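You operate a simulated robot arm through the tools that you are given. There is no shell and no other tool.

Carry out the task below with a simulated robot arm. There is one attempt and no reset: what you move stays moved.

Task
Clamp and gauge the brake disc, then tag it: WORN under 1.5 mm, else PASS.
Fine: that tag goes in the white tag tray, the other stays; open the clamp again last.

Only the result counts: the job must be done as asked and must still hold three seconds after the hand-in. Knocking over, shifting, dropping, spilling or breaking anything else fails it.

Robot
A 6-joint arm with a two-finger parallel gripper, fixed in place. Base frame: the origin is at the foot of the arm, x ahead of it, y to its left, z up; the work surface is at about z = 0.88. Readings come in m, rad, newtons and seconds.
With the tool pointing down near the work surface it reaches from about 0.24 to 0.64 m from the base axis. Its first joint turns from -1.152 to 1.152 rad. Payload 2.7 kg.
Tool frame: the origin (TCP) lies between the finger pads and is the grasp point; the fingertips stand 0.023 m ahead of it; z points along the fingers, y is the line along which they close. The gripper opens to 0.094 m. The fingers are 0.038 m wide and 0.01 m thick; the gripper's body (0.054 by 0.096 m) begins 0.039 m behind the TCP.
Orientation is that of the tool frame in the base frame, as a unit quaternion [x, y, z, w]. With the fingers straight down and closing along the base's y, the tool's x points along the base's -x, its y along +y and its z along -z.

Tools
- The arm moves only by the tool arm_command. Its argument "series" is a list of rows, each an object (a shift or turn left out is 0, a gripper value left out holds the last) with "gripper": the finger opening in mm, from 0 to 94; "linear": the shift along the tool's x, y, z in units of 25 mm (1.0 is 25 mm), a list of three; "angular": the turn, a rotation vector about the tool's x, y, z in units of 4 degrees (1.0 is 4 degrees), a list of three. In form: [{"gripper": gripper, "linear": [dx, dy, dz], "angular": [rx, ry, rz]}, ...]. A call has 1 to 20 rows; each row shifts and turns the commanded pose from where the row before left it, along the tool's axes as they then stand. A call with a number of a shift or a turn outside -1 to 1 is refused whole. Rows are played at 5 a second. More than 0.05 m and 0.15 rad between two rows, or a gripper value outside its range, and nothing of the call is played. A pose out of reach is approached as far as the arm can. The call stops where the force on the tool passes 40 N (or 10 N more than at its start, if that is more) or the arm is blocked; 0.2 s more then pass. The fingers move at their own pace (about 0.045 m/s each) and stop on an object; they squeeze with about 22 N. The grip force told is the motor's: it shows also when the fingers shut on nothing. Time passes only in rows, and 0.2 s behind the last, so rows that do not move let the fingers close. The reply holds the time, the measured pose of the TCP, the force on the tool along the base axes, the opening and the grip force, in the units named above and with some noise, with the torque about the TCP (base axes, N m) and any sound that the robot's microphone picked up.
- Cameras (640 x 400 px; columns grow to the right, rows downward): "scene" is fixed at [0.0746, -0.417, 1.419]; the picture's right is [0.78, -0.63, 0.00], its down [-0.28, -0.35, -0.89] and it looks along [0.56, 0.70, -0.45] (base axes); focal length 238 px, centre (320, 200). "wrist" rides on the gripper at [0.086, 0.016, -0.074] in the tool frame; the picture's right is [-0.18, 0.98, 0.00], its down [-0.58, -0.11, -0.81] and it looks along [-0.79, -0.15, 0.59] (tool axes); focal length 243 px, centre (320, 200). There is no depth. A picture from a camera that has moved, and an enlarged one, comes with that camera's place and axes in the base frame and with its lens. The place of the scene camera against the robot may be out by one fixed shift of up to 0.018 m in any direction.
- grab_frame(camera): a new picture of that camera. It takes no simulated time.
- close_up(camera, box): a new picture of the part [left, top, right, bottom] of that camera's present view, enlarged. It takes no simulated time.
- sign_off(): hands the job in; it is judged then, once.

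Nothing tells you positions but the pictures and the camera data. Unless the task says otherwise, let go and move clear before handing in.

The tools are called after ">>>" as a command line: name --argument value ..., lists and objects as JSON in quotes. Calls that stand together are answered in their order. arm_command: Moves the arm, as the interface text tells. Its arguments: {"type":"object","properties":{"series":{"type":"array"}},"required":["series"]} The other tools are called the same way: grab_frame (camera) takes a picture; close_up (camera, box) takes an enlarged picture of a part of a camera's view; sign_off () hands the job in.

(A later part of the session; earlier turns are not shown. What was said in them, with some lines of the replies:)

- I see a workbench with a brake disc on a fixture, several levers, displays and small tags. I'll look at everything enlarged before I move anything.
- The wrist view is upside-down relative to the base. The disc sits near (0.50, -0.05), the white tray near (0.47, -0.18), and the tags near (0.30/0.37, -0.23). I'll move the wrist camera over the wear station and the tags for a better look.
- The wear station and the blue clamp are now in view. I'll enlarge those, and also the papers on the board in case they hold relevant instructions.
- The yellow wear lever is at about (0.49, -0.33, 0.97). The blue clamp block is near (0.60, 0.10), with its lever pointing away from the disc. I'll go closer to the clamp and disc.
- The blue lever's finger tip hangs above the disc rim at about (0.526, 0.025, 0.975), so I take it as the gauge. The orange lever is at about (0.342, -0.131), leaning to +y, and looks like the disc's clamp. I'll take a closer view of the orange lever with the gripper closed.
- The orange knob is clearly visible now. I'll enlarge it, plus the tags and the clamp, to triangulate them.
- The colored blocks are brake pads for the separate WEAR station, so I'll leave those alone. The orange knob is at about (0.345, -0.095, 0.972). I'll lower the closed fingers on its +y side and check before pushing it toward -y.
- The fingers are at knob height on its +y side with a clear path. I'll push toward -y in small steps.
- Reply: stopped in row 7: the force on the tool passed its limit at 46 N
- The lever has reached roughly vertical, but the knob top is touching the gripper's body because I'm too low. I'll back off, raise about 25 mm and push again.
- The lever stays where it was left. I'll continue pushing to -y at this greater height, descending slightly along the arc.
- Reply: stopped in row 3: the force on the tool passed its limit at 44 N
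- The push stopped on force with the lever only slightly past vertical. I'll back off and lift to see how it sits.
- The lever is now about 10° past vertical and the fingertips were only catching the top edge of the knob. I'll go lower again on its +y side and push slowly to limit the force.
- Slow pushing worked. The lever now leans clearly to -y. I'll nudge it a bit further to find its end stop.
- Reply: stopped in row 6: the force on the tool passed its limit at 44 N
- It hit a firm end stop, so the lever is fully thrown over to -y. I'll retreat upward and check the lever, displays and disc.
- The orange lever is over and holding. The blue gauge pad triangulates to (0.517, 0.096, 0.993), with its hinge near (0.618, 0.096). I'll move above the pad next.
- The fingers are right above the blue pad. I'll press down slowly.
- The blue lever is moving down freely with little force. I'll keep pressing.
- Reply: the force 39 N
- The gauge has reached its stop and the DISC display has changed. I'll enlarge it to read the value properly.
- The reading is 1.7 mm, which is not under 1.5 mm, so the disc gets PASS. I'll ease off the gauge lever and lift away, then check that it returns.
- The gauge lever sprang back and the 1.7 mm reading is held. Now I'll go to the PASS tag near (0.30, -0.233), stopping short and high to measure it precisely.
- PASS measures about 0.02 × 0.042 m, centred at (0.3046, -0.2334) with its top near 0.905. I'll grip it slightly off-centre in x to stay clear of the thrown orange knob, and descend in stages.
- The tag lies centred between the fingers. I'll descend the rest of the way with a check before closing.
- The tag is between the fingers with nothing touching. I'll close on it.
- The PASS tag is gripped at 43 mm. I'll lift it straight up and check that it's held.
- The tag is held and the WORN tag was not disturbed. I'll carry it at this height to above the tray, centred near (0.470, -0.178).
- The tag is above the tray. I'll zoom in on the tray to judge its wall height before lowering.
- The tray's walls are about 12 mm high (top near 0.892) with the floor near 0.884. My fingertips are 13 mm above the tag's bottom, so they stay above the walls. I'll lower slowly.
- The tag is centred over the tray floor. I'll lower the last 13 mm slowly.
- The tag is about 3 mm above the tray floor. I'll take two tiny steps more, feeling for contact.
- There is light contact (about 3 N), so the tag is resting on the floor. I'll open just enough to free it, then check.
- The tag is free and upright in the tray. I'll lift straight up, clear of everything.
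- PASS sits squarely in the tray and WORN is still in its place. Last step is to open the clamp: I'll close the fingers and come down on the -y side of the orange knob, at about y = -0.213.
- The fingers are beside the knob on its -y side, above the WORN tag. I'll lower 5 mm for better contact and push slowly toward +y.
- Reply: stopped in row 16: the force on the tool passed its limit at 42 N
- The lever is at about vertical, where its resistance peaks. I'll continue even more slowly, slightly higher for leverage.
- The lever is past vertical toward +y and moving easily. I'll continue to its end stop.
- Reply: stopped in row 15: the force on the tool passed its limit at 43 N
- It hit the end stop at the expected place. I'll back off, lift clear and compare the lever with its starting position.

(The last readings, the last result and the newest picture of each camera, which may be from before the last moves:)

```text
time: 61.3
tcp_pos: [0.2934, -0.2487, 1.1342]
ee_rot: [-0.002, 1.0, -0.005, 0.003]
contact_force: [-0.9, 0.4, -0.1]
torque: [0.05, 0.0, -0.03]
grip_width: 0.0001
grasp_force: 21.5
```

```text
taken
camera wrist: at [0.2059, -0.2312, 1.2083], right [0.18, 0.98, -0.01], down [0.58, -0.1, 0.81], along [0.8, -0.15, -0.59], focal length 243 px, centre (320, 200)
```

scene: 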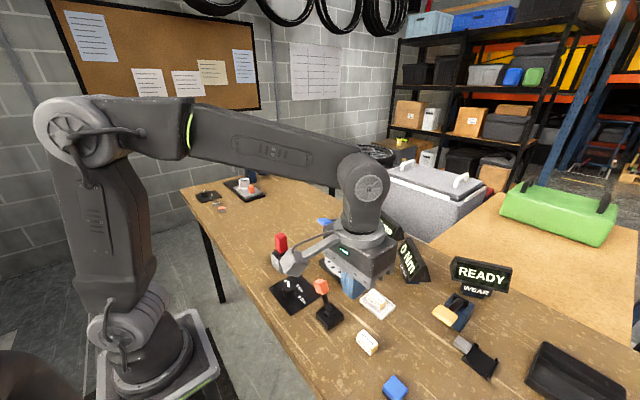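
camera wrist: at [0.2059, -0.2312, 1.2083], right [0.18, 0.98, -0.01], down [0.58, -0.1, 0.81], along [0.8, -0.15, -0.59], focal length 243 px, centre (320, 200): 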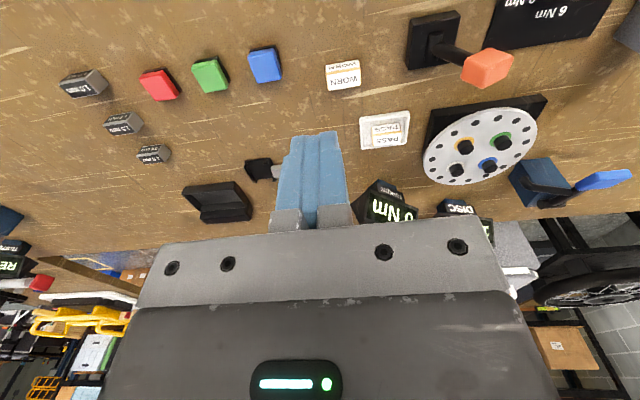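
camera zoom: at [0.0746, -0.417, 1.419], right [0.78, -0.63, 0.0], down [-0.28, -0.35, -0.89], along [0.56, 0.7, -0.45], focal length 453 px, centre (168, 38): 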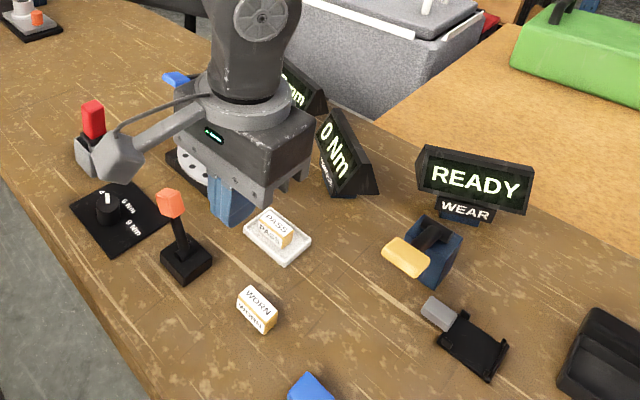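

The orange lever is exactly back at its starting (open) position. PASS is in the white tray, WORN hasn't moved, and the gauge lever is up. The arm is clear and empty, so I'm handing the job in.

>>> sign_off

```text
The job is handed in.
```

The brake disc gauged at 1.7 mm, which is not under 1.5 mm, so I tagged it PASS and handed the job in.

- **Clamp:** Nothing labelled the clamp, so I took the orange lever to be it. I threw it over before gauging and put it back in its starting position last. It needed several pushes each way because pushing hit the force limit.
- **Gauge:** I pressed the blue lever until its finger met the disc. The DISC display went from READY to 1.7 mm, and the lever sprang back up.
- **Tags:** PASS is upright in the white tray. WORN is still where it was.

In the final pictures nothing else looked moved, and the arm is clear with nothing in the gripper.
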